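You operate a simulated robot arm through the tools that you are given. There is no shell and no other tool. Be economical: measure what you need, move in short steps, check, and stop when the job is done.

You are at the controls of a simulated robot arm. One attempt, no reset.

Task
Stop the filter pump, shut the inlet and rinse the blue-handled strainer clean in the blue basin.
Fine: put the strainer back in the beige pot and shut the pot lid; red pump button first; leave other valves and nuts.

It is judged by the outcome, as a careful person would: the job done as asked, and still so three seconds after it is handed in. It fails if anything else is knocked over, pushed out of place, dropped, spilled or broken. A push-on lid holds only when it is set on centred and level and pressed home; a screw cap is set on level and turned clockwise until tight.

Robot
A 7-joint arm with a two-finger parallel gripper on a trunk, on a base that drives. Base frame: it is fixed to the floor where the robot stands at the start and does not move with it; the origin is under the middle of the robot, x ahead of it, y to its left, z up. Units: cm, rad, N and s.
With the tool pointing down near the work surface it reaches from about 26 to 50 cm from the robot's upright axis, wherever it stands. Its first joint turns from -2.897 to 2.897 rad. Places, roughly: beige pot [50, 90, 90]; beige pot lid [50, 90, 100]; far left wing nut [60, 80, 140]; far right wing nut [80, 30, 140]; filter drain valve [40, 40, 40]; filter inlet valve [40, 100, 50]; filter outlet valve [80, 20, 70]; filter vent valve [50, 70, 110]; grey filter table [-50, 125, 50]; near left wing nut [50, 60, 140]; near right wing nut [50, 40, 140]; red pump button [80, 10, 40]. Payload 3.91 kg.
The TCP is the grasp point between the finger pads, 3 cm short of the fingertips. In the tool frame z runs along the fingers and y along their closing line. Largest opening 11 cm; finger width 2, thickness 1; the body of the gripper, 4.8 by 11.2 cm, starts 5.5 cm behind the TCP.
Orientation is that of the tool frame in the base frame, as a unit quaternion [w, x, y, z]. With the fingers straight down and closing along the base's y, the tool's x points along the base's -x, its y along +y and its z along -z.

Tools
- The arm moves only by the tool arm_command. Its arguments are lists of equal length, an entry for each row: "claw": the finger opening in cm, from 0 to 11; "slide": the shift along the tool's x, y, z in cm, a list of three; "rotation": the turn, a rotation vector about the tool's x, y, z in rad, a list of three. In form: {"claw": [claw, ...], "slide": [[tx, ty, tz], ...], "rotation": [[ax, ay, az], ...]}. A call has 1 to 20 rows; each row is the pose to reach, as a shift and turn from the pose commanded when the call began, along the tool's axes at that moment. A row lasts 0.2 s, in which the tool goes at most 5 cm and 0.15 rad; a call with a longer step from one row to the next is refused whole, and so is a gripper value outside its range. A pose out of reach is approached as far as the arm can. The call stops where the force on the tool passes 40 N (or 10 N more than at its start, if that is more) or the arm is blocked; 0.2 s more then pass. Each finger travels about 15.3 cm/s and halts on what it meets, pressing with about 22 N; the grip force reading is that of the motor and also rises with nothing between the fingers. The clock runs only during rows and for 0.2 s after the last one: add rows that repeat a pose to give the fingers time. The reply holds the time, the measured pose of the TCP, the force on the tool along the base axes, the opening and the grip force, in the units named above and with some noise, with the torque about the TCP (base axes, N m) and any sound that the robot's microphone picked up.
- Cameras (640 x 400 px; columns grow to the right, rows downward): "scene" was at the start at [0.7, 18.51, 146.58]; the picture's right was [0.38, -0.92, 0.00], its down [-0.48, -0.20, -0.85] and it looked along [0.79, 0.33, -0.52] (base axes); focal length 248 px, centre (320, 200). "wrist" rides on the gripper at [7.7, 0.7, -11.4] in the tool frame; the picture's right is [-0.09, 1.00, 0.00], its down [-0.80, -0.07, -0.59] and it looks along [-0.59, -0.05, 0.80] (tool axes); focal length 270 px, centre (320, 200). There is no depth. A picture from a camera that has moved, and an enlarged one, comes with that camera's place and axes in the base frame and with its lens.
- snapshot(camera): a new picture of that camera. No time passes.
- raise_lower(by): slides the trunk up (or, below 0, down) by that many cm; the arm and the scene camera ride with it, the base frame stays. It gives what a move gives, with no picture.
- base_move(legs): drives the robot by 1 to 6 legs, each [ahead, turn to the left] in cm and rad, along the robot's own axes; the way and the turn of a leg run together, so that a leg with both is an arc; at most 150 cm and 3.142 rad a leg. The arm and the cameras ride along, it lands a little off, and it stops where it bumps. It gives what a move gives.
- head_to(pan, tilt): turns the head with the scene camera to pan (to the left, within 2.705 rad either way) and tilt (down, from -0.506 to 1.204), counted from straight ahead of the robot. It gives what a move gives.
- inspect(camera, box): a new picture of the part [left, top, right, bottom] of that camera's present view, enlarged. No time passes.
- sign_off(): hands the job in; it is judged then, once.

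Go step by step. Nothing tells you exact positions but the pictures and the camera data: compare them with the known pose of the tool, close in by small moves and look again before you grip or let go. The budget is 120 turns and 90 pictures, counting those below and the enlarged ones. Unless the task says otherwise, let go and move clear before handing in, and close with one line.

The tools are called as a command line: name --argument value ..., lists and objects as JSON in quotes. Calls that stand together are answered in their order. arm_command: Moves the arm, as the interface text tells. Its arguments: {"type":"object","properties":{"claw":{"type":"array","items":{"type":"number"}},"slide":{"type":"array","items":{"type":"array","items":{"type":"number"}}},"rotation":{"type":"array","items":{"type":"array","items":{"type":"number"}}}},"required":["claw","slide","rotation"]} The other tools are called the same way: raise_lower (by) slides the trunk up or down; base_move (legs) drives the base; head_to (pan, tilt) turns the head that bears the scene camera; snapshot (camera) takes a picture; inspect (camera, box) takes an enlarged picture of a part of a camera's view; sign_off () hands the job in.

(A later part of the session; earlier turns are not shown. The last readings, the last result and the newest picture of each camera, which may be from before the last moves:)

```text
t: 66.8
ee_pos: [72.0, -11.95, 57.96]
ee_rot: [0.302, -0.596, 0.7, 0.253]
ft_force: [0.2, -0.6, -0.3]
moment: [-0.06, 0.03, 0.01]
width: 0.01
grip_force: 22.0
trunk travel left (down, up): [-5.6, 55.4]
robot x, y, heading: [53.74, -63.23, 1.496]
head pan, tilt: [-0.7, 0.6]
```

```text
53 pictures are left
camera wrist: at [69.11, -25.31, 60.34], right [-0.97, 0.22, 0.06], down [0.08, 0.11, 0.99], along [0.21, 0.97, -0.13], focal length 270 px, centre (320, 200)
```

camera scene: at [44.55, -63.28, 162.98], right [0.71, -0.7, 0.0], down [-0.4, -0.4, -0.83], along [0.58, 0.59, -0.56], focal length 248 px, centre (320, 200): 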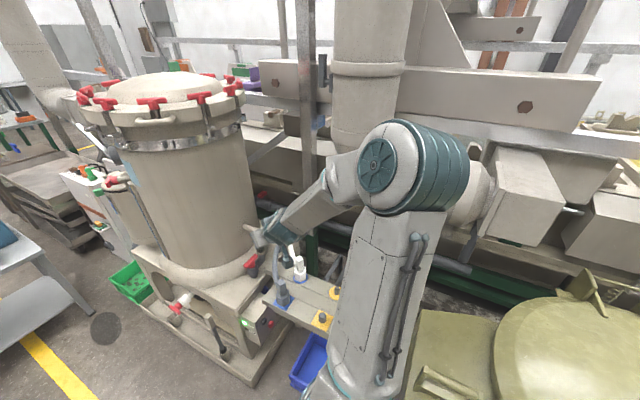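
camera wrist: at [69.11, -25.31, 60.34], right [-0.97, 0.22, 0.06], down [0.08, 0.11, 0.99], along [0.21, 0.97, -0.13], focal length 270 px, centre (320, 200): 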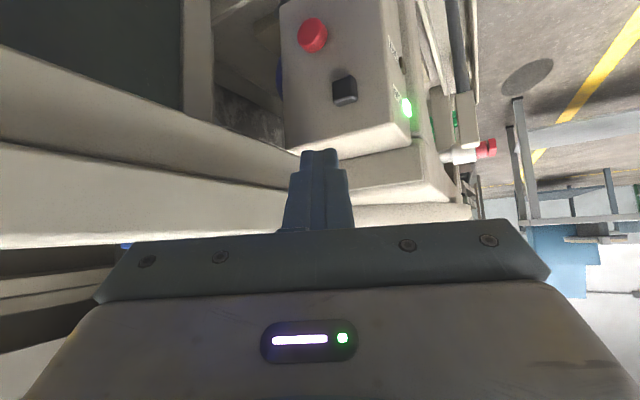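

The button ray agrees: about [75.5, 5, 35.2]. I'll go down in front of the table edge while flattening the tool a bit.

arm_command --claw '[0, 0, 0, 0, 0, 0]' --slide '[[2.7, -0.2, 2.4], [5.4, -0.4, 4.7], [8.2, -0.6, 7.1], [10.9, -0.8, 9.4], [13.6, -1, 11.8], [13.6, -1, 11.8]]' --rotation '[[0.02, -0.05, 0.02], [0.04, -0.1, 0.04], [0.06, -0.15, 0.06], [0.085, -0.2, 0.08], [0.109, -0.25, 0.104], [0.109, -0.25, 0.104]]'

snapshot --camera "wrist"

snapshot --camera "scene"

```text
t: 68.2
ee_pos: [73.02, -13.16, 39.93]
ee_rot: [0.406, -0.505, 0.7, 0.301]
ft_force: [0.6, 0.2, -0.4]
moment: [-0.05, 0.03, -0.03]
width: 0.02
grip_force: 21.6
trunk travel left (down, up): [-5.6, 55.4]
robot x, y, heading: [53.63, -62.71, 1.496]
head pan, tilt: [-0.7, 0.6]
```

```text
52 pictures are left
camera wrist: at [68.25, -25.94, 38.89], right [-0.93, 0.35, 0.09], down [0.04, -0.15, 0.99], along [0.36, 0.93, 0.12], focal length 270 px, centre (320, 200)
```

wrist: 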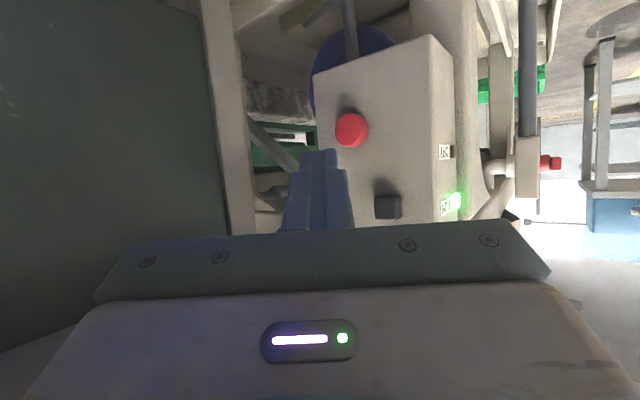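

```text
51 pictures are left
camera scene: at [44.46, -63.05, 108.97], right [0.71, -0.7, 0.0], down [-0.4, -0.4, -0.83], along [0.58, 0.59, -0.56], focal length 248 px, centre (320, 200)
```

scene: 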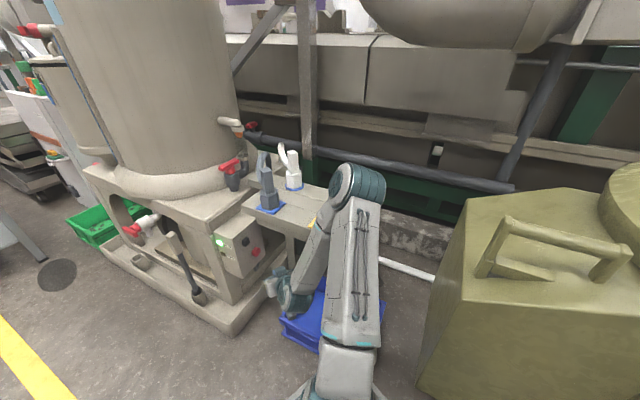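

arm_command --claw '[0, 0, 0, 0]' --slide '[[-0.5, 0.5, 3], [-1, 1, 6], [-1.6, 1.5, 9], [-2.1, 2, 11.6]]' --rotation '[[0, 0, 0], [0, 0, 0], [0, 0, 0], [0, 0, 0]]'

snapshot --camera "wrist"

```text
t: 69.2
ee_pos: [74.23, -1.82, 36.23]
ee_rot: [0.405, -0.505, 0.7, 0.301]
ft_force: [0.1, -0.8, -0.4]
moment: [0.02, -0.01, -0.02]
width: 0.0
grip_force: 22.1
trunk travel left (down, up): [-5.6, 55.4]
robot x, y, heading: [53.84, -63.17, 1.493]
head pan, tilt: [-0.7, 0.6]
```

```text
50 pictures are left
camera wrist: at [69.48, -14.68, 35.26], right [-0.93, 0.35, 0.09], down [0.04, -0.14, 0.99], along [0.36, 0.93, 0.12], focal length 270 px, centre (320, 200)
```

wrist: 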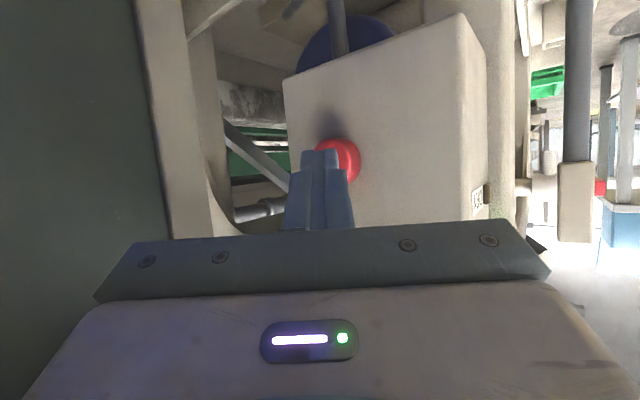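

The tip is right in front of the red button. Now I'll press with short steps.

arm_command --claw '[0, 0, 0, 0]' --slide '[[-0.7, 0.7, 1.3], [-1.3, 1.4, 2.6], [-1.9, 2.0, 3.8], [-2.4, 2.6, 4.9]]' --rotation '[[0, 0, 0], [0, 0, 0], [0, 0, 0], [0, 0, 0]]'

snapshot --camera "wrist"

inspect --camera "scene" --box '[190, 200, 310, 300]'

```text
t: 70.1
ee_pos: [73.65, 2.24, 35.78]
ee_rot: [0.402, -0.505, 0.704, 0.297]
ft_force: [-5.9, -24.0, 17.6]
moment: [0.34, -0.02, 0.1]
width: 0.0
grip_force: 22.3
trunk travel left (down, up): [-5.6, 55.4]
robot x, y, heading: [53.44, -63.29, 1.494]
head pan, tilt: [-0.7, 0.6]
heard: click
stopped in row 4: the force on the tool passed its limit (the readings are from after the stop); the commanded pose is now the measured one
```

```text
49 pictures are left
camera wrist: at [68.9, -10.49, 34.82], right [-0.93, 0.35, 0.09], down [0.04, -0.13, 0.99], along [0.36, 0.93, 0.11], focal length 270 px, centre (320, 200)
```

wrist: 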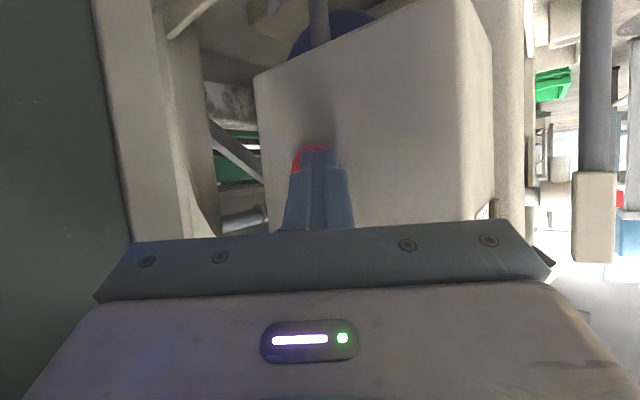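

```text
4.00 times, centred on (250, 250) of scene
camera zoom: at [44.38, -63.39, 108.99], right [0.71, -0.7, 0.0], down [-0.4, -0.4, -0.83], along [0.58, 0.59, -0.56], focal length 990 px, centre (600, 0)
```

zoom: 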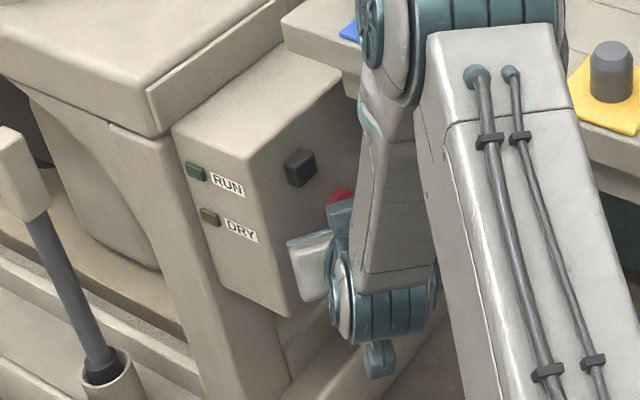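

The button clicked and the RUN light went off, so the pump is stopped. I'll back out the way I came, raise the trunk and tuck the arm for driving.

arm_command --claw '[0, 0, 0, 0]' --slide '[[0.9, -1, -3.6], [1.7, -2, -7.3], [2.6, -3, -11], [3.5, -4.1, -14.6]]' --rotation '[[0, 0, 0], [0, 0, 0], [0, 0, 0], [0, 0, 0]]'

raise_lower --by 38

raise_lower --by 16

arm_command --claw '[0, 0, 0, 0, 0, 0, 0, 0, 0, 0]' --slide '[[-3, 1, -2], [-6, 2, -4], [-9, 3, -6], [-12, 4, -8], [-15, 5, -10], [-18, 6, -13], [-18, 7, -15], [-18, 7, -16], [-18, 7, -16], [-18, 7, -16]]' --rotation '[[0, 0.1, 0], [0, 0.2, 0], [0, 0.3, 0], [0, 0.4, 0], [0, 0.5, 0], [0, 0.6, 0], [0, 0.7, 0], [0, 0.8, 0], [0, 0.9, 0], [0, 1.0, 0]]'

```text
t: 71.1
ee_pos: [73.1, -12.63, 40.28]
ee_rot: [0.401, -0.506, 0.704, 0.296]
ft_force: [-0.3, -0.7, -0.4]
moment: [0.02, 0.0, -0.01]
width: 0.0
grip_force: 21.7
trunk travel left (down, up): [-5.6, 55.4]
robot x, y, heading: [53.76, -62.76, 1.489]
head pan, tilt: [-0.7, 0.6]
```

```text
t: 74.8
ee_pos: [73.02, -12.62, 78.14]
ee_rot: [0.401, -0.506, 0.704, 0.296]
ft_force: [-0.2, 0.0, 0.6]
moment: [-0.05, 0.0, 0.0]
width: 0.0
grip_force: 22.0
trunk travel left (down, up): [-43.6, 17.4]
robot x, y, heading: [53.53, -63.35, 1.494]
head pan, tilt: [-0.7, 0.6]
```

```text
t: 76.6
ee_pos: [73.29, -12.68, 94.16]
ee_rot: [0.4, -0.507, 0.704, 0.297]
ft_force: [0.3, -1.0, -0.1]
moment: [-0.04, 0.01, 0.01]
width: 0.0
grip_force: 21.7
trunk travel left (down, up): [-59.6, 1.4]
robot x, y, heading: [53.6, -63.11, 1.493]
head pan, tilt: [-0.7, 0.6]
```

```text
t: 78.8
ee_pos: [65.22, -14.97, 117.89]
ee_rot: [0.013, -0.586, 0.81, 0.017]
ft_force: [0.4, -0.2, -0.7]
moment: [-0.03, -0.03, 0.0]
width: 0.0
grip_force: 22.7
trunk travel left (down, up): [-59.6, 1.4]
robot x, y, heading: [54.06, -62.87, 1.497]
head pan, tilt: [-0.7, 0.6]
```

arm_command --claw '[0, 0, 0]' --slide '[[3.5, 0, -2], [7, 0, -4], [10, 0, -6]]' --rotation '[[0, 0, 0], [0, 0, 0], [0, 0, 0]]'

base_move --legs '[[0, 0.83], [86, 0], [0, -0.75], [62, 0], [0, -0.6]]'

head_to --pan -0.2 --tilt 0.7

snapshot --camera "scene"

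```text
t: 79.6
ee_pos: [61.95, -24.9, 123.35]
ee_rot: [0.014, -0.586, 0.81, 0.018]
ft_force: [-0.7, -0.4, 0.6]
moment: [-0.01, -0.02, -0.01]
width: 0.01
grip_force: 22.2
trunk travel left (down, up): [-59.6, 1.4]
robot x, y, heading: [53.95, -63.12, 1.493]
head pan, tilt: [-0.7, 0.6]
```

```text
t: 93.0
ee_pos: [20.03, 92.16, 123.37]
ee_rot: [0.018, -0.368, 0.93, 0.015]
ft_force: [0.5, 0.0, 0.2]
moment: [-0.01, -0.01, 0.01]
width: 0.02
grip_force: 22.0
trunk travel left (down, up): [-59.6, 1.4]
robot x, y, heading: [-5.32, 62.56, 0.99]
head pan, tilt: [-0.7, 0.6]
```

```text
t: 94.0
ee_pos: [20.05, 92.22, 123.32]
ee_rot: [0.018, -0.368, 0.93, 0.014]
ft_force: [0.3, 0.9, 0.2]
moment: [-0.01, 0.0, 0.02]
width: 0.01
grip_force: 22.1
trunk travel left (down, up): [-59.6, 1.4]
robot x, y, heading: [-5.37, 62.44, 0.994]
head pan, tilt: [-0.201, 0.7]
```

```text
47 pictures are left
camera scene: at [-16.24, 70.41, 162.11], right [0.71, -0.7, 0.0], down [-0.45, -0.46, -0.77], along [0.54, 0.54, -0.64], focal length 248 px, centre (320, 200)
```

scene: 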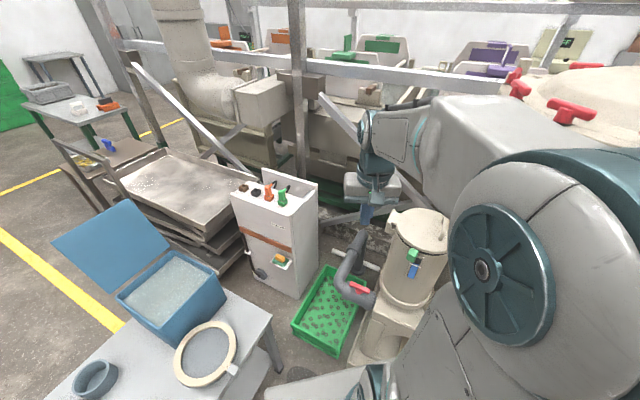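

I have a good view of the pot, the inlet valve and the green crate. Enlarging.

inspect --camera "scene" --box '[320, 190, 480, 320]'

snapshot --camera "wrist"

```text
3.08 times, centred on (400, 255) of scene
camera zoom: at [-16.24, 70.41, 162.11], right [0.71, -0.7, 0.0], down [-0.45, -0.46, -0.77], along [0.54, 0.54, -0.64], focal length 762 px, centre (74, 31)
```

zoom: 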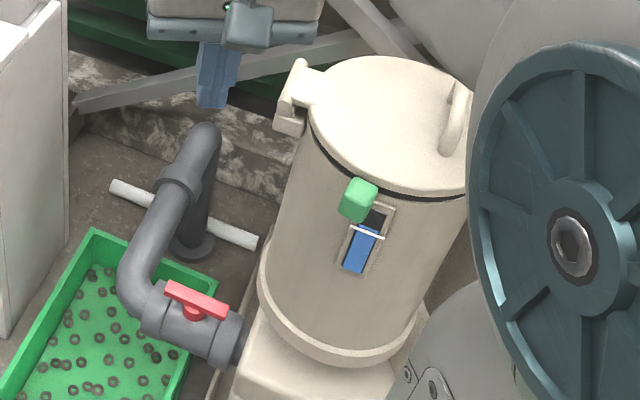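

```text
45 pictures are left
camera wrist: at [13.76, 87.07, 134.45], right [-0.62, 0.79, 0.02], down [0.62, 0.47, 0.63], along [0.49, 0.4, -0.78], focal length 270 px, centre (320, 200)
```

wrist: 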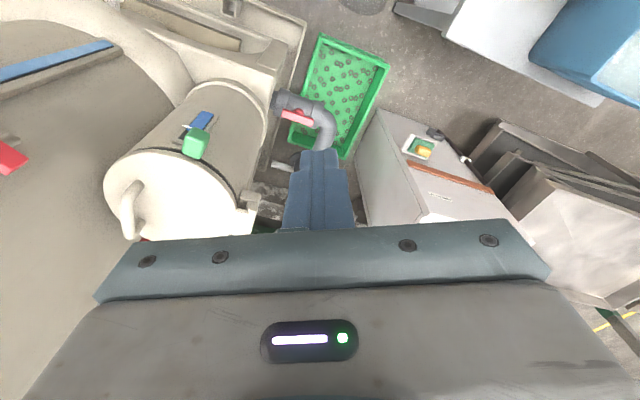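

The inlet handle centre is at about [45, 104, 48], lying along the pipe (open), and the pot top centre is near [49.5, 85]. I'll swing the arm left and then shift the base closer to about [2, 76].

arm_command --claw '[0, 0, 0, 0, 0]' --slide '[[1.4, 3.6, 0], [2.8, 7.1, 0], [4.2, 10.7, 0], [5.6, 14.2, 0], [6.9, 17.8, 0]]' --rotation '[[0, 0, -0.1], [0, 0, -0.2], [0, 0, -0.3], [0, 0, -0.4], [0, 0, -0.5]]'

base_move --legs '[[0, 0.08], [15.5, 0], [0, -0.6]]'

snapshot --camera "scene"

snapshot --camera "wrist"

```text
t: 95.2
ee_pos: [2.5, 100.66, 123.27]
ee_rot: [0.022, -0.587, 0.81, 0.008]
ft_force: [-0.9, -0.1, 0.7]
moment: [-0.03, -0.01, 0.01]
width: 0.02
grip_force: 22.4
trunk travel left (down, up): [-59.6, 1.4]
robot x, y, heading: [-5.15, 62.42, 0.995]
head pan, tilt: [-0.201, 0.7]
```

```text
t: 96.8
ee_pos: [3.76, 108.54, 123.19]
ee_rot: [0.021, -0.612, 0.79, 0.01]
ft_force: [-0.2, -0.1, 0.6]
moment: [0.03, -0.04, 0.01]
width: 0.0
grip_force: 21.9
trunk travel left (down, up): [-59.6, 1.4]
robot x, y, heading: [-1.84, 70.15, 1.059]
head pan, tilt: [-0.201, 0.7]
stopped in leg 2: the robot was blocked; the commanded pose is now the measured one
```

```text
44 pictures are left
camera scene: at [-13.43, 77.23, 162.1], right [0.76, -0.65, 0.0], down [-0.42, -0.49, -0.77], along [0.5, 0.58, -0.64], focal length 248 px, centre (320, 200)
```

scene: 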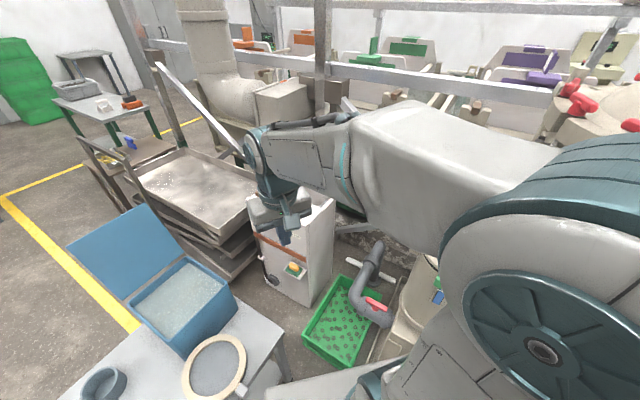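

```text
43 pictures are left
camera wrist: at [0.97, 100.92, 134.48], right [-0.94, 0.33, -0.01], down [0.25, 0.73, 0.63], along [0.22, 0.59, -0.78], focal length 270 px, centre (320, 200)
```

wrist: 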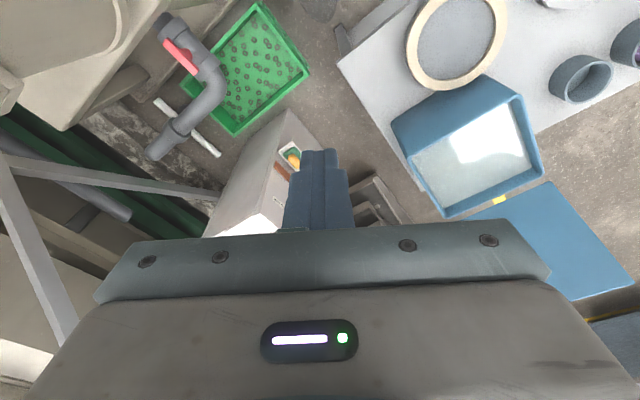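

The robot's front-right corner met the pallet because it was angled. I'll square it up with the pallet first, then move up.

base_move --legs '[[0, -0.78], [6.5, 0]]'

head_to --pan 0.3 --tilt 0.8

snapshot --camera "scene"

snapshot --camera "wrist"

```text
t: 99.9
ee_pos: [35.38, 95.49, 123.19]
ee_rot: [0.022, -0.267, 0.963, 0.0]
ft_force: [0.3, 0.0, 0.4]
moment: [0.01, 0.02, 0.04]
width: 0.01
grip_force: 22.3
trunk travel left (down, up): [-59.6, 1.4]
robot x, y, heading: [4.15, 72.12, 0.284]
head pan, tilt: [-0.201, 0.7]
```

```text
t: 100.8
ee_pos: [35.42, 95.37, 123.28]
ee_rot: [0.022, -0.268, 0.963, 0.001]
ft_force: [-0.1, -0.4, -0.4]
moment: [0.03, -0.01, -0.03]
width: 0.0
grip_force: 22.0
trunk travel left (down, up): [-59.6, 1.4]
robot x, y, heading: [4.38, 71.73, 0.288]
head pan, tilt: [0.3, 0.799]
```

```text
42 pictures are left
camera scene: at [-0.56, 88.81, 161.28], right [0.55, -0.83, 0.0], down [-0.6, -0.4, -0.7], along [0.58, 0.38, -0.72], focal length 248 px, centre (320, 200)
```

scene: 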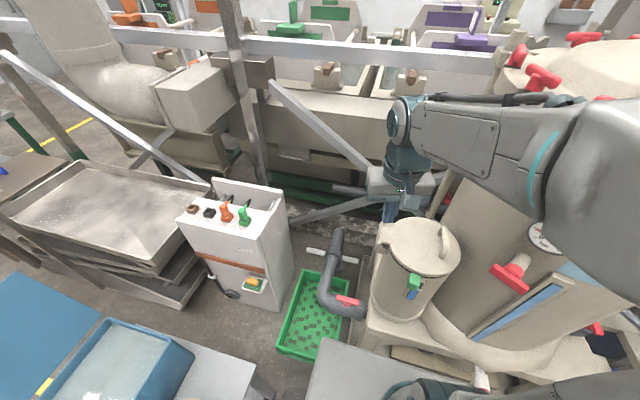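

```text
41 pictures are left
camera wrist: at [28.08, 91.91, 134.44], right [-0.44, 0.9, -0.01], down [0.7, 0.35, 0.63], along [0.57, 0.27, -0.78], focal length 270 px, centre (320, 200)
```

wrist: 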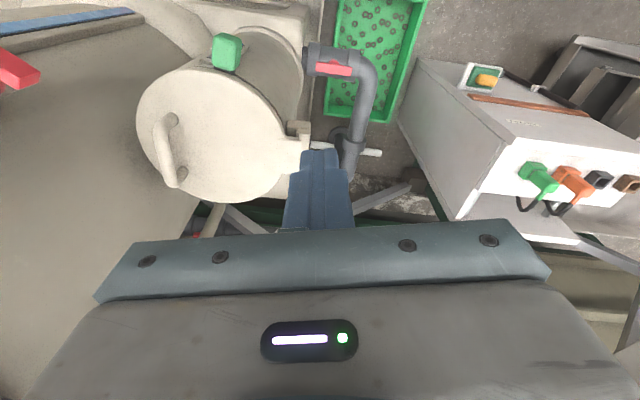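

The robot is squared up and well placed. I'll move over the far end of the inlet lever, on the robot's side, and lower, planning to push that end clockwise.

arm_command --claw '[0, 0, 0, 0]' --slide '[[-2.7, 2, 0], [-5.3, 3.9, 0], [-8, 5.8, 0], [-10.6, 7.7, 0]]' --rotation '[[0, 0, 0], [0, 0, 0], [0, 0, 0], [0, 0, 0]]'

raise_lower --by -38

raise_lower --by -16

snapshot --camera "wrist"

```text
t: 101.8
ee_pos: [40.81, 107.61, 123.44]
ee_rot: [0.022, -0.269, 0.963, 0.0]
ft_force: [-0.5, -0.1, -1.0]
moment: [-0.01, 0.02, 0.04]
width: 0.04
grip_force: 22.0
trunk travel left (down, up): [-59.6, 1.4]
robot x, y, heading: [4.08, 72.43, 0.28]
head pan, tilt: [0.3, 0.799]
```

```text
t: 105.5
ee_pos: [40.68, 107.52, 85.57]
ee_rot: [0.022, -0.269, 0.963, 0.001]
ft_force: [0.0, 0.9, 0.4]
moment: [-0.02, 0.03, -0.01]
width: 0.0
grip_force: 22.3
trunk travel left (down, up): [-21.6, 39.4]
robot x, y, heading: [4.08, 72.14, 0.286]
head pan, tilt: [0.3, 0.799]
```

```text
t: 107.3
ee_pos: [40.63, 107.58, 69.64]
ee_rot: [0.023, -0.268, 0.963, 0.0]
ft_force: [-0.6, 0.7, -0.3]
moment: [0.02, 0.0, 0.01]
width: 0.02
grip_force: 21.9
trunk travel left (down, up): [-5.6, 55.4]
robot x, y, heading: [4.36, 72.22, 0.284]
head pan, tilt: [0.3, 0.799]
```

```text
40 pictures are left
camera wrist: at [33.4, 104.09, 80.73], right [-0.44, 0.9, -0.01], down [0.7, 0.35, 0.63], along [0.57, 0.27, -0.78], focal length 270 px, centre (320, 200)
```

wrist: 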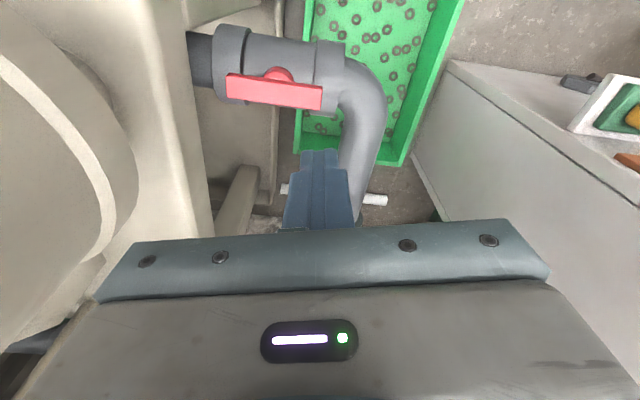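

The lever runs from about [46.6, 98.2] to [43, 108.7] at z 48. I'll lower the fingertip beside its far end on the robot's side.

arm_command --claw '[0, 0, 0, 0, 0]' --slide '[[0.4, 0.2, 4], [0.8, 0.4, 8], [1.2, 0.6, 12], [1.6, 0.8, 16], [1.85, 0.8, 19.3]]' --rotation '[[0, 0, 0], [0, 0, 0], [0, 0, 0], [0, 0, 0], [0, 0, 0]]'

snapshot --camera "wrist"

inspect --camera "scene" --box '[240, 160, 480, 340]'

```text
t: 108.5
ee_pos: [39.83, 107.69, 50.12]
ee_rot: [0.022, -0.268, 0.963, 0.001]
ft_force: [0.3, 0.0, -0.2]
moment: [0.02, -0.03, 0.0]
width: 0.0
grip_force: 22.0
trunk travel left (down, up): [-5.6, 55.4]
robot x, y, heading: [3.99, 71.92, 0.284]
head pan, tilt: [0.3, 0.799]
```

```text
39 pictures are left
camera wrist: at [32.47, 104.17, 61.34], right [-0.44, 0.9, -0.01], down [0.7, 0.34, 0.63], along [0.57, 0.27, -0.78], focal length 270 px, centre (320, 200)
```

wrist: 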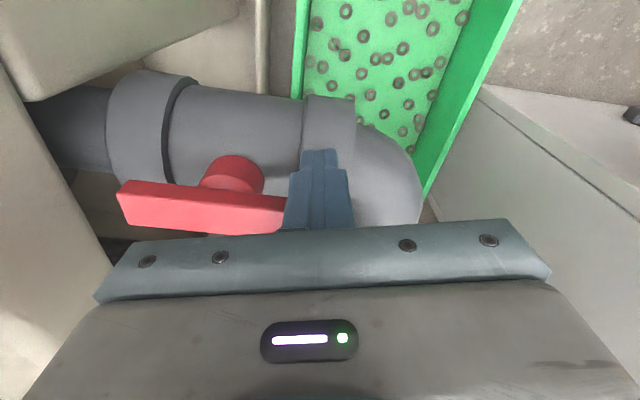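

```text
2.22 times, centred on (360, 250) of scene
camera zoom: at [-0.57, 88.8, 107.28], right [0.55, -0.83, 0.0], down [-0.6, -0.4, -0.7], along [0.58, 0.39, -0.72], focal length 550 px, centre (231, 89)
```

zoom: 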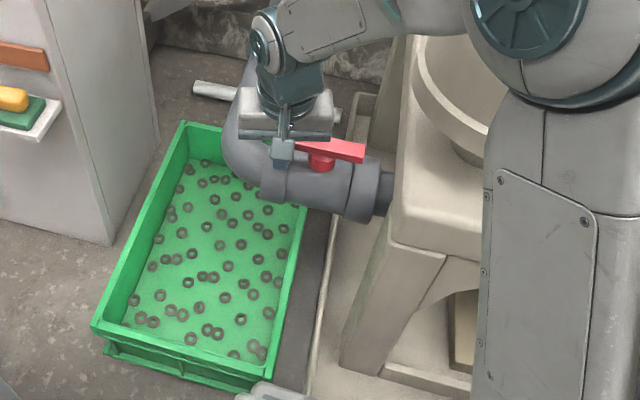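

The fingertip is beside the lever's far end. I'll push it in an arc clockwise about the stem at [44.8, 103.6].

arm_command --claw '[0, 0, 0, 0, 0, 0, 0, 0, 0, 0, 0]' --slide '[[-0.1, -1.0, 0.8], [-1.0, -1.8, 0.87], [-1.9, -1.75, 0.9], [-2.8, -1.7, 0.94], [-3.65, -2.0, 0.98], [-4.5, -2.25, 1.0], [-5.15, -2.9, 1.05], [-5.8, -3.5, 1.1], [-6.45, -4.95, 1.15], [-6.5, -5.7, 1.15], [-6.5, -6.6, 1.15]]' --rotation '[[0, 0, 0], [0, 0, 0], [0, 0, 0], [0, 0, 0], [0, 0, 0], [0, 0, 0], [0, 0, 0], [0, 0, 0], [0, 0, 0], [0, 0, 0], [0, 0, 0]]'

snapshot --camera "wrist"

```text
t: 110.6
ee_pos: [47.04, 107.45, 49.47]
ee_rot: [0.021, -0.275, 0.961, 0.006]
ft_force: [-4.5, 7.6, 0.4]
moment: [-0.07, -0.06, -0.12]
width: 0.0
grip_force: 22.2
trunk travel left (down, up): [-5.6, 55.4]
robot x, y, heading: [4.21, 72.21, 0.297]
head pan, tilt: [0.3, 0.799]
stopped in row 10: the force on the tool passed its limit (the readings are from after the stop); the commanded pose is now the measured one
```

```text
37 pictures are left
camera wrist: at [39.8, 103.69, 60.65], right [-0.45, 0.89, 0.0], down [0.69, 0.35, 0.63], along [0.56, 0.29, -0.78], focal length 270 px, centre (320, 200)
```

wrist: 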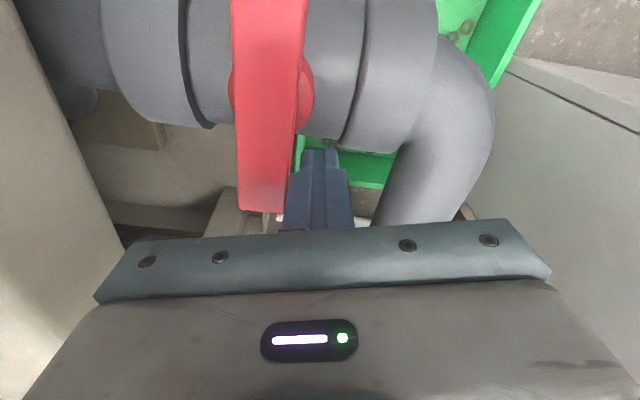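

The lever is now square across the pipe and hit its stop, so the inlet is shut. I'll move off and raise up to study the pot lid and green knob.

arm_command --claw '[0, 0, 0, 0, 0]' --slide '[[0, 1.2, 0], [0, 1.2, -4], [0, 1.2, -8], [0, 1.2, -12], [0, 1.2, -16]]' --rotation '[[0, 0, 0], [0, 0, 0], [0, 0, 0], [0, 0, 0], [0, 0, 0]]'

raise_lower --by 39

raise_lower --by 15.5

snapshot --camera "wrist"

inspect --camera "scene" --box '[340, 190, 500, 320]'

```text
t: 111.8
ee_pos: [45.9, 107.86, 65.93]
ee_rot: [0.02, -0.275, 0.961, 0.005]
ft_force: [0.0, 0.3, -0.5]
moment: [-0.02, 0.03, 0.03]
width: 0.04
grip_force: 21.9
trunk travel left (down, up): [-5.6, 55.4]
robot x, y, heading: [4.34, 72.01, 0.293]
head pan, tilt: [0.3, 0.799]
```

```text
t: 115.6
ee_pos: [45.76, 107.76, 104.85]
ee_rot: [0.02, -0.275, 0.961, 0.005]
ft_force: [0.3, -0.3, -0.2]
moment: [-0.01, 0.0, -0.01]
width: 0.03
grip_force: 22.0
trunk travel left (down, up): [-44.6, 16.4]
robot x, y, heading: [4.45, 72.07, 0.296]
head pan, tilt: [0.3, 0.799]
```

```text
t: 117.4
ee_pos: [45.9, 107.82, 120.33]
ee_rot: [0.02, -0.276, 0.961, 0.005]
ft_force: [-0.3, 0.6, 0.1]
moment: [0.01, -0.02, -0.03]
width: 0.01
grip_force: 22.3
trunk travel left (down, up): [-60.1, 0.9]
robot x, y, heading: [4.38, 71.84, 0.296]
head pan, tilt: [0.3, 0.799]
```

```text
36 pictures are left
camera wrist: at [38.6, 104.17, 131.51], right [-0.45, 0.89, 0.0], down [0.69, 0.35, 0.63], along [0.56, 0.29, -0.78], focal length 270 px, centre (320, 200)
```

wrist: 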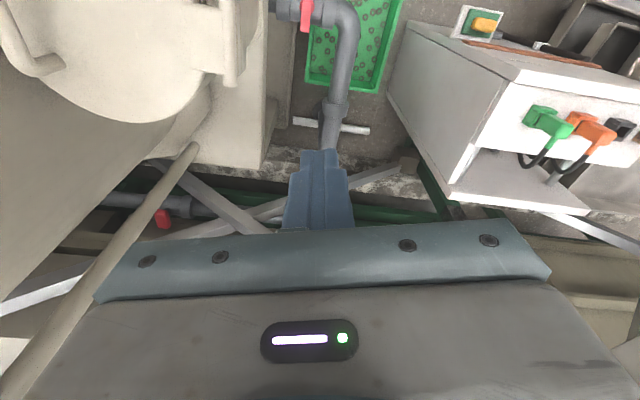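

```text
3.08 times, centred on (420, 255) of scene
camera zoom: at [-0.74, 88.79, 161.77], right [0.56, -0.83, 0.0], down [-0.59, -0.4, -0.7], along [0.58, 0.39, -0.72], focal length 762 px, centre (12, 31)
```

zoom: 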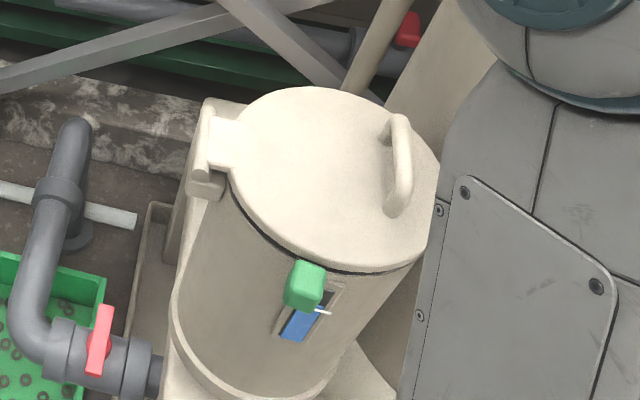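

The inlet lever is clearly across the pipe. The lid's hinge is on its left and its handle on the right near [50, 82, 105]; I'll move the wrist camera to look at the handle and the green knob.

arm_command --claw '[0, 1, 2, 3, 4, 5, 6, 6]' --slide '[[3.2, -2.8, 0], [6.4, -5.7, 0], [9.6, -8.5, 0], [12.8, -11.4, 0], [16, -14.2, 0], [19.2, -17, 0], [22.4, -19.9, 0], [22.4, -19.9, 0]]' --rotation '[[0, 0, 0.04], [0, 0, 0.08], [0, 0, 0.12], [0, 0, 0.16], [0, 0, 0.2], [0, 0, 0.24], [0, 0, 0.26], [0, 0, 0.26]]'

snapshot --camera "wrist"

inspect --camera "scene" --box '[390, 230, 450, 280]'

```text
t: 119.2
ee_pos: [37.34, 79.47, 119.4]
ee_rot: [0.02, -0.148, 0.989, 0.008]
ft_force: [-0.4, 0.3, 0.4]
moment: [-0.02, 0.01, -0.01]
width: 6.01
grip_force: 0.0
trunk travel left (down, up): [-60.1, 0.9]
robot x, y, heading: [4.04, 72.19, 0.297]
head pan, tilt: [0.3, 0.799]
```

```text
34 pictures are left
camera wrist: at [29.49, 77.6, 130.51], right [-0.21, 0.98, 0.01], down [0.76, 0.15, 0.63], along [0.61, 0.14, -0.78], focal length 270 px, centre (320, 200)
```

wrist: 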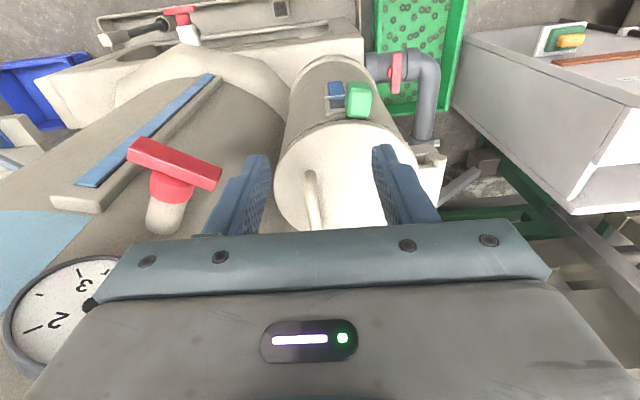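

```text
8.00 times, centred on (420, 255) of scene
camera zoom: at [-0.74, 88.79, 161.78], right [0.56, -0.83, 0.0], down [-0.59, -0.4, -0.7], along [0.58, 0.39, -0.72], focal length 1980 px, centre (-480, -240)
```

zoom: 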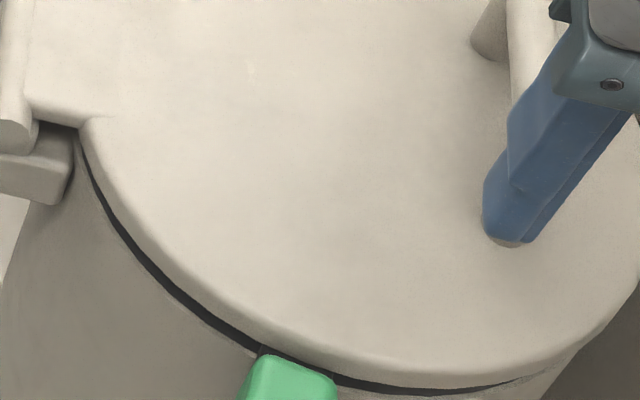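

inspect --camera "wrist" --box '[280, 60, 440, 160]'

inspect --camera "wrist" --box '[250, 130, 450, 240]'

```text
4.00 times, centred on (360, 110) of wrist
camera zoom: at [29.49, 77.6, 130.51], right [-0.21, 0.98, 0.01], down [0.76, 0.15, 0.63], along [0.61, 0.14, -0.78], focal length 1081 px, centre (160, 560)
```

zoom: 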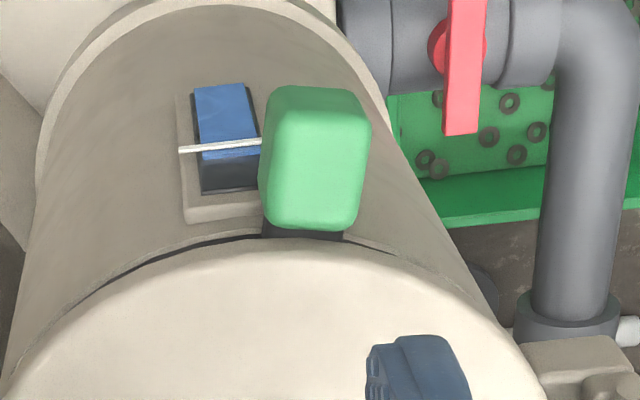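

```text
3.20 times, centred on (350, 185) of wrist
camera zoom: at [29.49, 77.6, 130.51], right [-0.21, 0.98, 0.01], down [0.76, 0.15, 0.63], along [0.61, 0.14, -0.78], focal length 865 px, centre (224, 248)
```

zoom: 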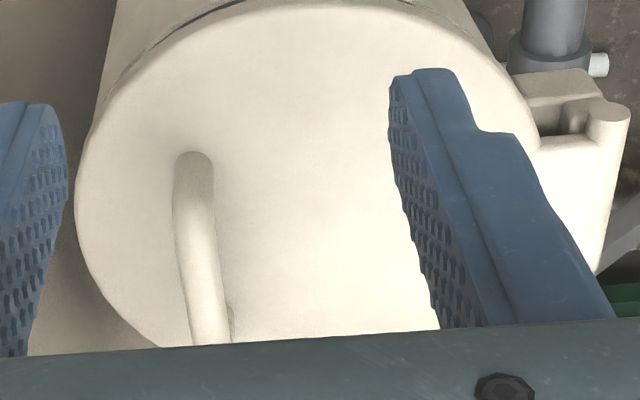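

The handle is a bar from about [46.3, 81] to [55.4, 83.3], top near z 105. I'll hover over it with the fingers straddling it and check.

arm_command --claw '[6, 6, 6, 6]' --slide '[[-3.4, -0.4, 2], [-6.7, -0.8, 4], [-10, -1.2, 6], [-13.3, -1.6, 8.5]]' --rotation '[[0, 0, 0], [0, 0, 0], [0, 0, 0], [0, 0, 0]]'

snapshot --camera "wrist"

inspect --camera "scene" --box '[360, 160, 520, 290]'

```text
t: 120.2
ee_pos: [50.93, 82.09, 111.38]
ee_rot: [0.02, -0.148, 0.989, 0.008]
ft_force: [0.1, -0.4, -1.5]
moment: [0.0, -0.01, -0.03]
width: 5.98
grip_force: 0.1
trunk travel left (down, up): [-60.1, 0.9]
robot x, y, heading: [4.31, 71.87, 0.296]
head pan, tilt: [0.3, 0.799]
```

```text
30 pictures are left
camera wrist: at [43.21, 80.31, 122.68], right [-0.21, 0.98, 0.01], down [0.77, 0.15, 0.63], along [0.61, 0.14, -0.78], focal length 270 px, centre (320, 200)
```

wrist: 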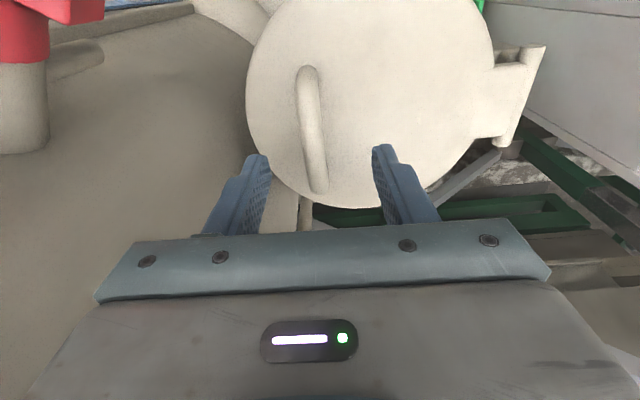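

```text
3.08 times, centred on (440, 225) of scene
camera zoom: at [-0.59, 88.8, 161.78], right [0.56, -0.83, 0.0], down [-0.59, -0.4, -0.7], along [0.58, 0.39, -0.72], focal length 762 px, centre (-49, 123)
```

zoom: 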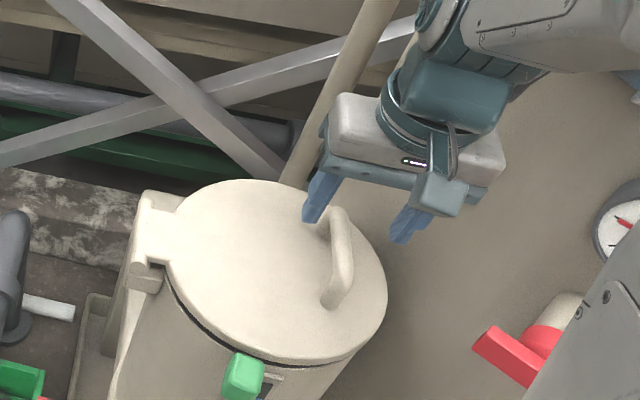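

arm_command --claw '[6, 6, 6]' --slide '[[-0.5, -0.4, 3], [-0.9, -0.4, 6], [-1, -0.4, 8]]' --rotation '[[0, 0, 0], [0, 0, 0], [0, 0, 0]]'

inspect --camera "scene" --box '[380, 190, 500, 280]'

```text
t: 121.0
ee_pos: [52.01, 81.94, 103.9]
ee_rot: [0.024, -0.147, 0.989, 0.007]
ft_force: [-2.1, -1.2, 27.7]
moment: [-0.99, 0.02, -0.07]
width: 6.0
grip_force: 0.4
trunk travel left (down, up): [-60.1, 0.9]
robot x, y, heading: [3.87, 72.26, 0.296]
head pan, tilt: [0.3, 0.799]
```

```text
4.44 times, centred on (440, 235) of scene
camera zoom: at [-1.01, 88.73, 161.84], right [0.56, -0.83, 0.0], down [-0.59, -0.4, -0.7], along [0.58, 0.39, -0.72], focal length 1100 px, centre (-213, 44)
```

zoom: 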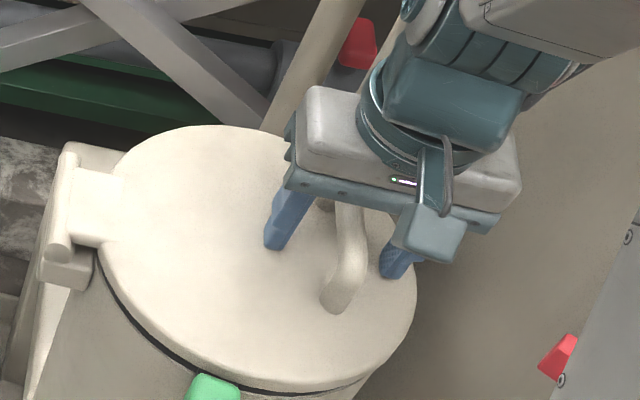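

The fingertips touched the lid at z ≈ 101 and straddle the handle. I'll lift slightly and grip it.

arm_command --claw '[6, 4, 2, 0.5, 0.5]' --slide '[[0, 0, -0.7], [0, 0, -0.7], [0, 0, -0.7], [0, 0, -0.7], [0, 0, -0.7]]' --rotation '[[0, 0, 0], [0, 0, 0], [0, 0, 0], [0, 0, 0], [0, 0, 0]]'

```text
t: 122.2
ee_pos: [51.95, 81.97, 104.27]
ee_rot: [0.019, -0.149, 0.989, 0.008]
ft_force: [-2.1, 3.9, -3.8]
moment: [-0.19, 0.32, 0.71]
width: 1.56
grip_force: 44.9
trunk travel left (down, up): [-60.1, 0.9]
robot x, y, heading: [4.6, 71.88, 0.294]
head pan, tilt: [0.3, 0.799]
```

The handle is gripped. I'll begin lifting the lid on its arc about the hinge (~17 cm radius), a small piece first.

arm_command --claw '[0.5, 0.5, 0.5]' --slide '[[0, 0.54, -2.0], [0, 1.32, -3.94], [0, 2.32, -5.77]]' --rotation '[[0.12, 0, 0], [0.24, 0, 0], [0.36, 0, 0]]'

snapshot --camera "scene"

```text
t: 123.0
ee_pos: [51.19, 84.34, 109.68]
ee_rot: [0.047, -0.143, 0.974, -0.171]
ft_force: [-10.1, 19.6, -16.6]
moment: [0.21, -0.88, 1.34]
width: 1.55
grip_force: 45.5
trunk travel left (down, up): [-60.1, 0.9]
robot x, y, heading: [4.38, 72.73, 0.292]
head pan, tilt: [0.3, 0.799]
```

```text
27 pictures are left
camera scene: at [-0.86, 89.14, 161.71], right [0.56, -0.83, 0.0], down [-0.59, -0.41, -0.7], along [0.58, 0.39, -0.72], focal length 248 px, centre (320, 200)
```

scene: 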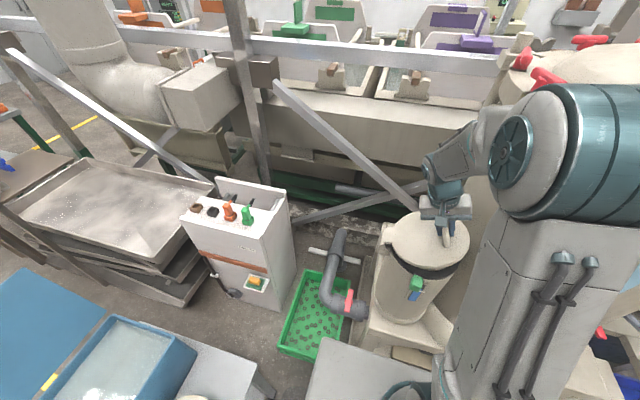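

The lid is opening with no latch. I'll continue the arc with slightly more leftward travel to ease the side load.

arm_command --claw '[0.5, 0.5, 0.5, 0.5, 0.5, 0.5, 0.5]' --slide '[[0, 0.71, -0.13], [0, 1.49, -2.12], [0, 2.5, -4.01], [0, 3.74, -5.76], [0, 5.17, -7.35], [0, 6.79, -8.75], [0, 8.55, -9.95]]' --rotation '[[0, 0, 0], [0.12, 0, 0], [0.24, 0, 0], [0.36, 0, 0], [0.48, 0, 0], [0.6, 0, 0], [0.72, 0, 0]]'

snapshot --camera "scene"

```text
t: 124.2
ee_pos: [49.47, 89.95, 115.33]
ee_rot: [0.078, -0.127, 0.91, -0.386]
ft_force: [-1.0, -6.9, 13.3]
moment: [0.05, 0.66, 0.81]
width: 1.63
grip_force: 45.3
trunk travel left (down, up): [-60.1, 0.9]
robot x, y, heading: [4.26, 71.85, 0.289]
head pan, tilt: [0.3, 0.799]
stopped in row 5: the force on the tool passed its limit (the readings are from after the stop); the commanded pose is now the measured one
```

```text
26 pictures are left
camera scene: at [-0.77, 88.66, 161.79], right [0.56, -0.83, 0.0], down [-0.6, -0.4, -0.7], along [0.58, 0.39, -0.72], focal length 248 px, centre (320, 200)
```

scene: 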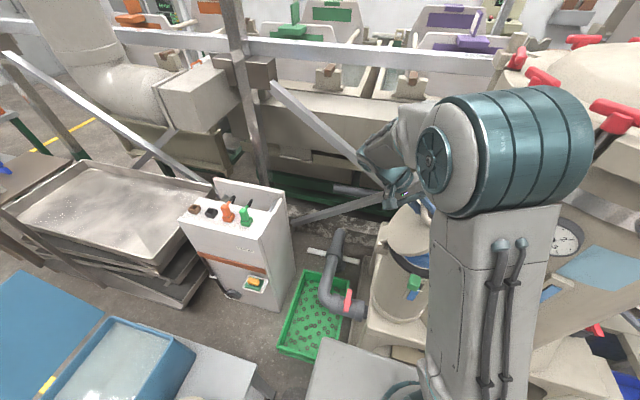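

The lid is about 45° open and I can see blue inside. I've refit the hinge arc and will continue.

arm_command --claw '[0.5, 0.5, 0.5, 0.5, 0.5, 0.5]' --slide '[[0, 0.77, -2.29], [0, 1.89, -4.66], [0, 3.4, -6.81], [0, 5.19, -8.7], [0, 7.25, -10.26], [0, 9.43, -11.57]]' --rotation '[[0.1, 0, 0], [0.22, 0, 0], [0.34, 0, 0], [0.46, 0, 0], [0.58, 0, 0], [0.7, 0, 0]]'

snapshot --camera "scene"

```text
t: 125.6
ee_pos: [44.65, 104.21, 116.05]
ee_rot: [0.11, -0.094, 0.725, -0.673]
ft_force: [-5.4, -2.5, -6.1]
moment: [-0.13, 1.03, -0.04]
width: 1.58
grip_force: 45.2
trunk travel left (down, up): [-60.1, 0.9]
robot x, y, heading: [4.1, 72.2, 0.291]
head pan, tilt: [0.3, 0.799]
stopped in row 6: the force on the tool passed its limit (the readings are from after the stop); the commanded pose is now the measured one
```

```text
25 pictures are left
camera scene: at [-0.76, 88.79, 161.81], right [0.56, -0.83, 0.0], down [-0.6, -0.4, -0.7], along [0.58, 0.39, -0.72], focal length 248 px, centre (320, 200)
```

scene: 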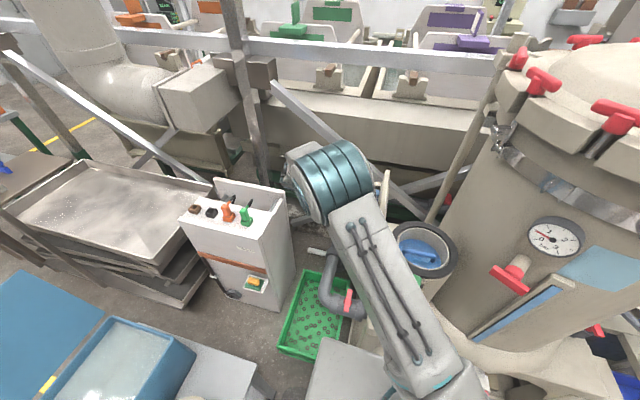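

The lid reached its stop past vertical, and the blue strainer is visible in the pot. I'll release the handle and withdraw.

arm_command --claw '[3, 5, 6, 6, 6, 6, 6]' --slide '[[0, 0, 0], [0, 0, 0], [0, 0, 0], [0, 0, -3], [0, 0, -6], [0, 0, -9], [0, 0, -11]]' --rotation '[[0, 0, 0], [0, 0, 0], [0, 0, 0], [0, 0, 0], [0, 0, 0], [0, 0, 0], [0, 0, 0]]'

inspect --camera "scene" --box '[280, 130, 480, 320]'

```text
t: 127.2
ee_pos: [41.68, 114.68, 116.88]
ee_rot: [0.113, -0.094, 0.725, -0.673]
ft_force: [0.1, -0.1, 0.2]
moment: [0.01, 0.02, 0.01]
width: 6.0
grip_force: 0.0
trunk travel left (down, up): [-60.1, 0.9]
robot x, y, heading: [4.48, 72.4, 0.294]
head pan, tilt: [0.3, 0.799]
```

```text
2.11 times, centred on (380, 225) of scene
camera zoom: at [-0.73, 88.81, 161.79], right [0.56, -0.83, 0.0], down [-0.59, -0.4, -0.7], along [0.58, 0.39, -0.72], focal length 521 px, centre (194, 147)
```

zoom: 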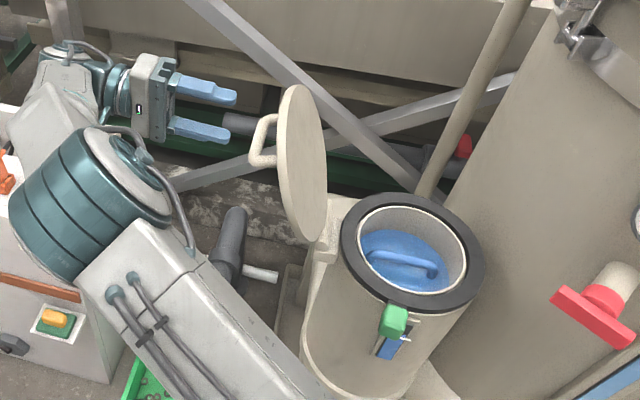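

The lid stands open past vertical on its own. The strainer's handle bar lies across the pot from about [51, 91] to [54, 82]; I'll bring the tool upright and round the front of the lid.

arm_command --claw '[6, 6, 6, 6, 6, 6, 6, 6, 6, 6, 6]' --slide '[[1.6, -0.1, 0.2], [3.2, -0.2, 0.5], [4.8, -0.3, 1], [6.4, -0.4, 1.5], [8, -0.5, 2], [9.6, -0.6, 2.5], [11.2, -0.7, 3], [12.8, -0.8, 3.4], [14.4, -0.9, 3.8], [15.8, -0.9, 4], [16.6, -0.9, 4]]' --rotation '[[-0.14, 0, 0], [-0.28, 0, 0], [-0.42, 0, 0], [-0.56, 0, 0], [-0.7, 0, 0], [-0.84, 0, 0], [-0.98, 0, 0], [-1.12, 0, 0], [-1.26, 0, 0], [-1.4, 0, 0], [-1.5, 0, 0]]'

```text
t: 129.6
ee_pos: [27.08, 105.81, 116.77]
ee_rot: [0.019, -0.144, 0.989, 0.003]
ft_force: [0.8, 0.2, -0.2]
moment: [0.03, -0.01, 0.0]
width: 5.99
grip_force: 0.0
trunk travel left (down, up): [-60.1, 0.9]
robot x, y, heading: [4.4, 71.54, 0.29]
head pan, tilt: [0.3, 0.799]
```

arm_command --claw '[6, 6, 6, 6, 6, 6, 6, 6, 6, 6, 6]' --slide '[[0.7, -4.4, 0], [1.4, -8.8, 0], [2.1, -13.2, 0], [2.8, -17.6, 0], [3.4, -21.9, 0], [-0.2, -22.6, 0], [-3.8, -23.3, 0], [-7.4, -24, 0], [-11, -24.7, 0], [-14.6, -25.4, 0], [-18.2, -26.1, 0]]' --rotation '[[0, 0, -0.11], [0, 0, -0.22], [0, 0, -0.33], [0, 0, -0.44], [0, 0, -0.55], [0, 0, -0.66], [0, 0, -0.78], [0, 0, -0.89], [0, 0, -1.0], [0, 0, -1.11], [0, 0, -1.22]]'

snapshot --camera "wrist"

inspect --camera "scene" --box '[360, 150, 520, 280]'

```text
t: 132.0
ee_pos: [52.11, 86.29, 117.41]
ee_rot: [0.015, -0.686, 0.727, -0.009]
ft_force: [0.9, 0.5, 0.5]
moment: [0.01, 0.0, 0.01]
width: 5.98
grip_force: 0.1
trunk travel left (down, up): [-60.1, 0.9]
robot x, y, heading: [4.01, 71.88, 0.293]
head pan, tilt: [0.3, 0.799]
```

```text
23 pictures are left
camera wrist: at [50.64, 78.61, 128.83], right [-0.99, 0.15, -0.03], down [0.1, 0.79, 0.61], along [0.11, 0.6, -0.8], focal length 270 px, centre (320, 200)
```

wrist: 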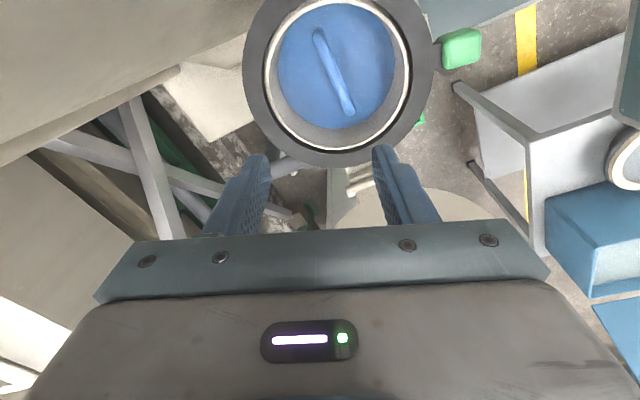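

```text
3.08 times, centred on (440, 215) of scene
camera zoom: at [-0.58, 88.8, 161.78], right [0.56, -0.83, 0.0], down [-0.6, -0.4, -0.7], along [0.58, 0.39, -0.72], focal length 762 px, centre (-49, 154)
```

zoom: 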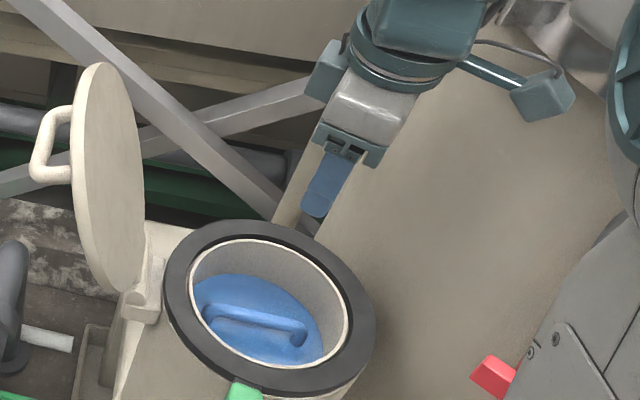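

The handle centre is at about [51, 86, 94.5], pointing along angle 1.87. I'll lower over it with a slight extra yaw.

arm_command --claw '[5.5, 5.5, 5.5, 5.5, 5.5]' --slide '[[0.1, 0.5, 4.5], [0.2, 1, 9], [0.3, 1.4, 13.5], [0.4, 1.7, 18], [0.5, 1.8, 21]]' --rotation '[[0, 0, -0.05], [0, 0, -0.1], [0, 0, -0.15], [0, 0, -0.2], [0, 0, -0.2]]'

snapshot --camera "wrist"

```text
t: 133.2
ee_pos: [50.83, 85.8, 96.59]
ee_rot: [-0.014, 0.754, -0.656, 0.011]
ft_force: [-0.6, 0.1, 0.2]
moment: [-0.01, 0.02, 0.02]
width: 5.51
grip_force: 0.1
trunk travel left (down, up): [-60.1, 0.9]
robot x, y, heading: [3.81, 71.85, 0.287]
head pan, tilt: [0.3, 0.799]
```

```text
21 pictures are left
camera wrist: at [51.03, 78.0, 108.04], right [-1.0, -0.05, -0.04], down [-0.06, 0.8, 0.6], along [0.0, 0.6, -0.8], focal length 270 px, centre (320, 200)
```

wrist: 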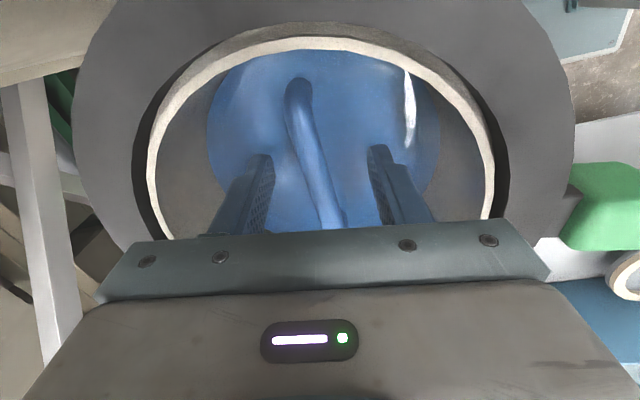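

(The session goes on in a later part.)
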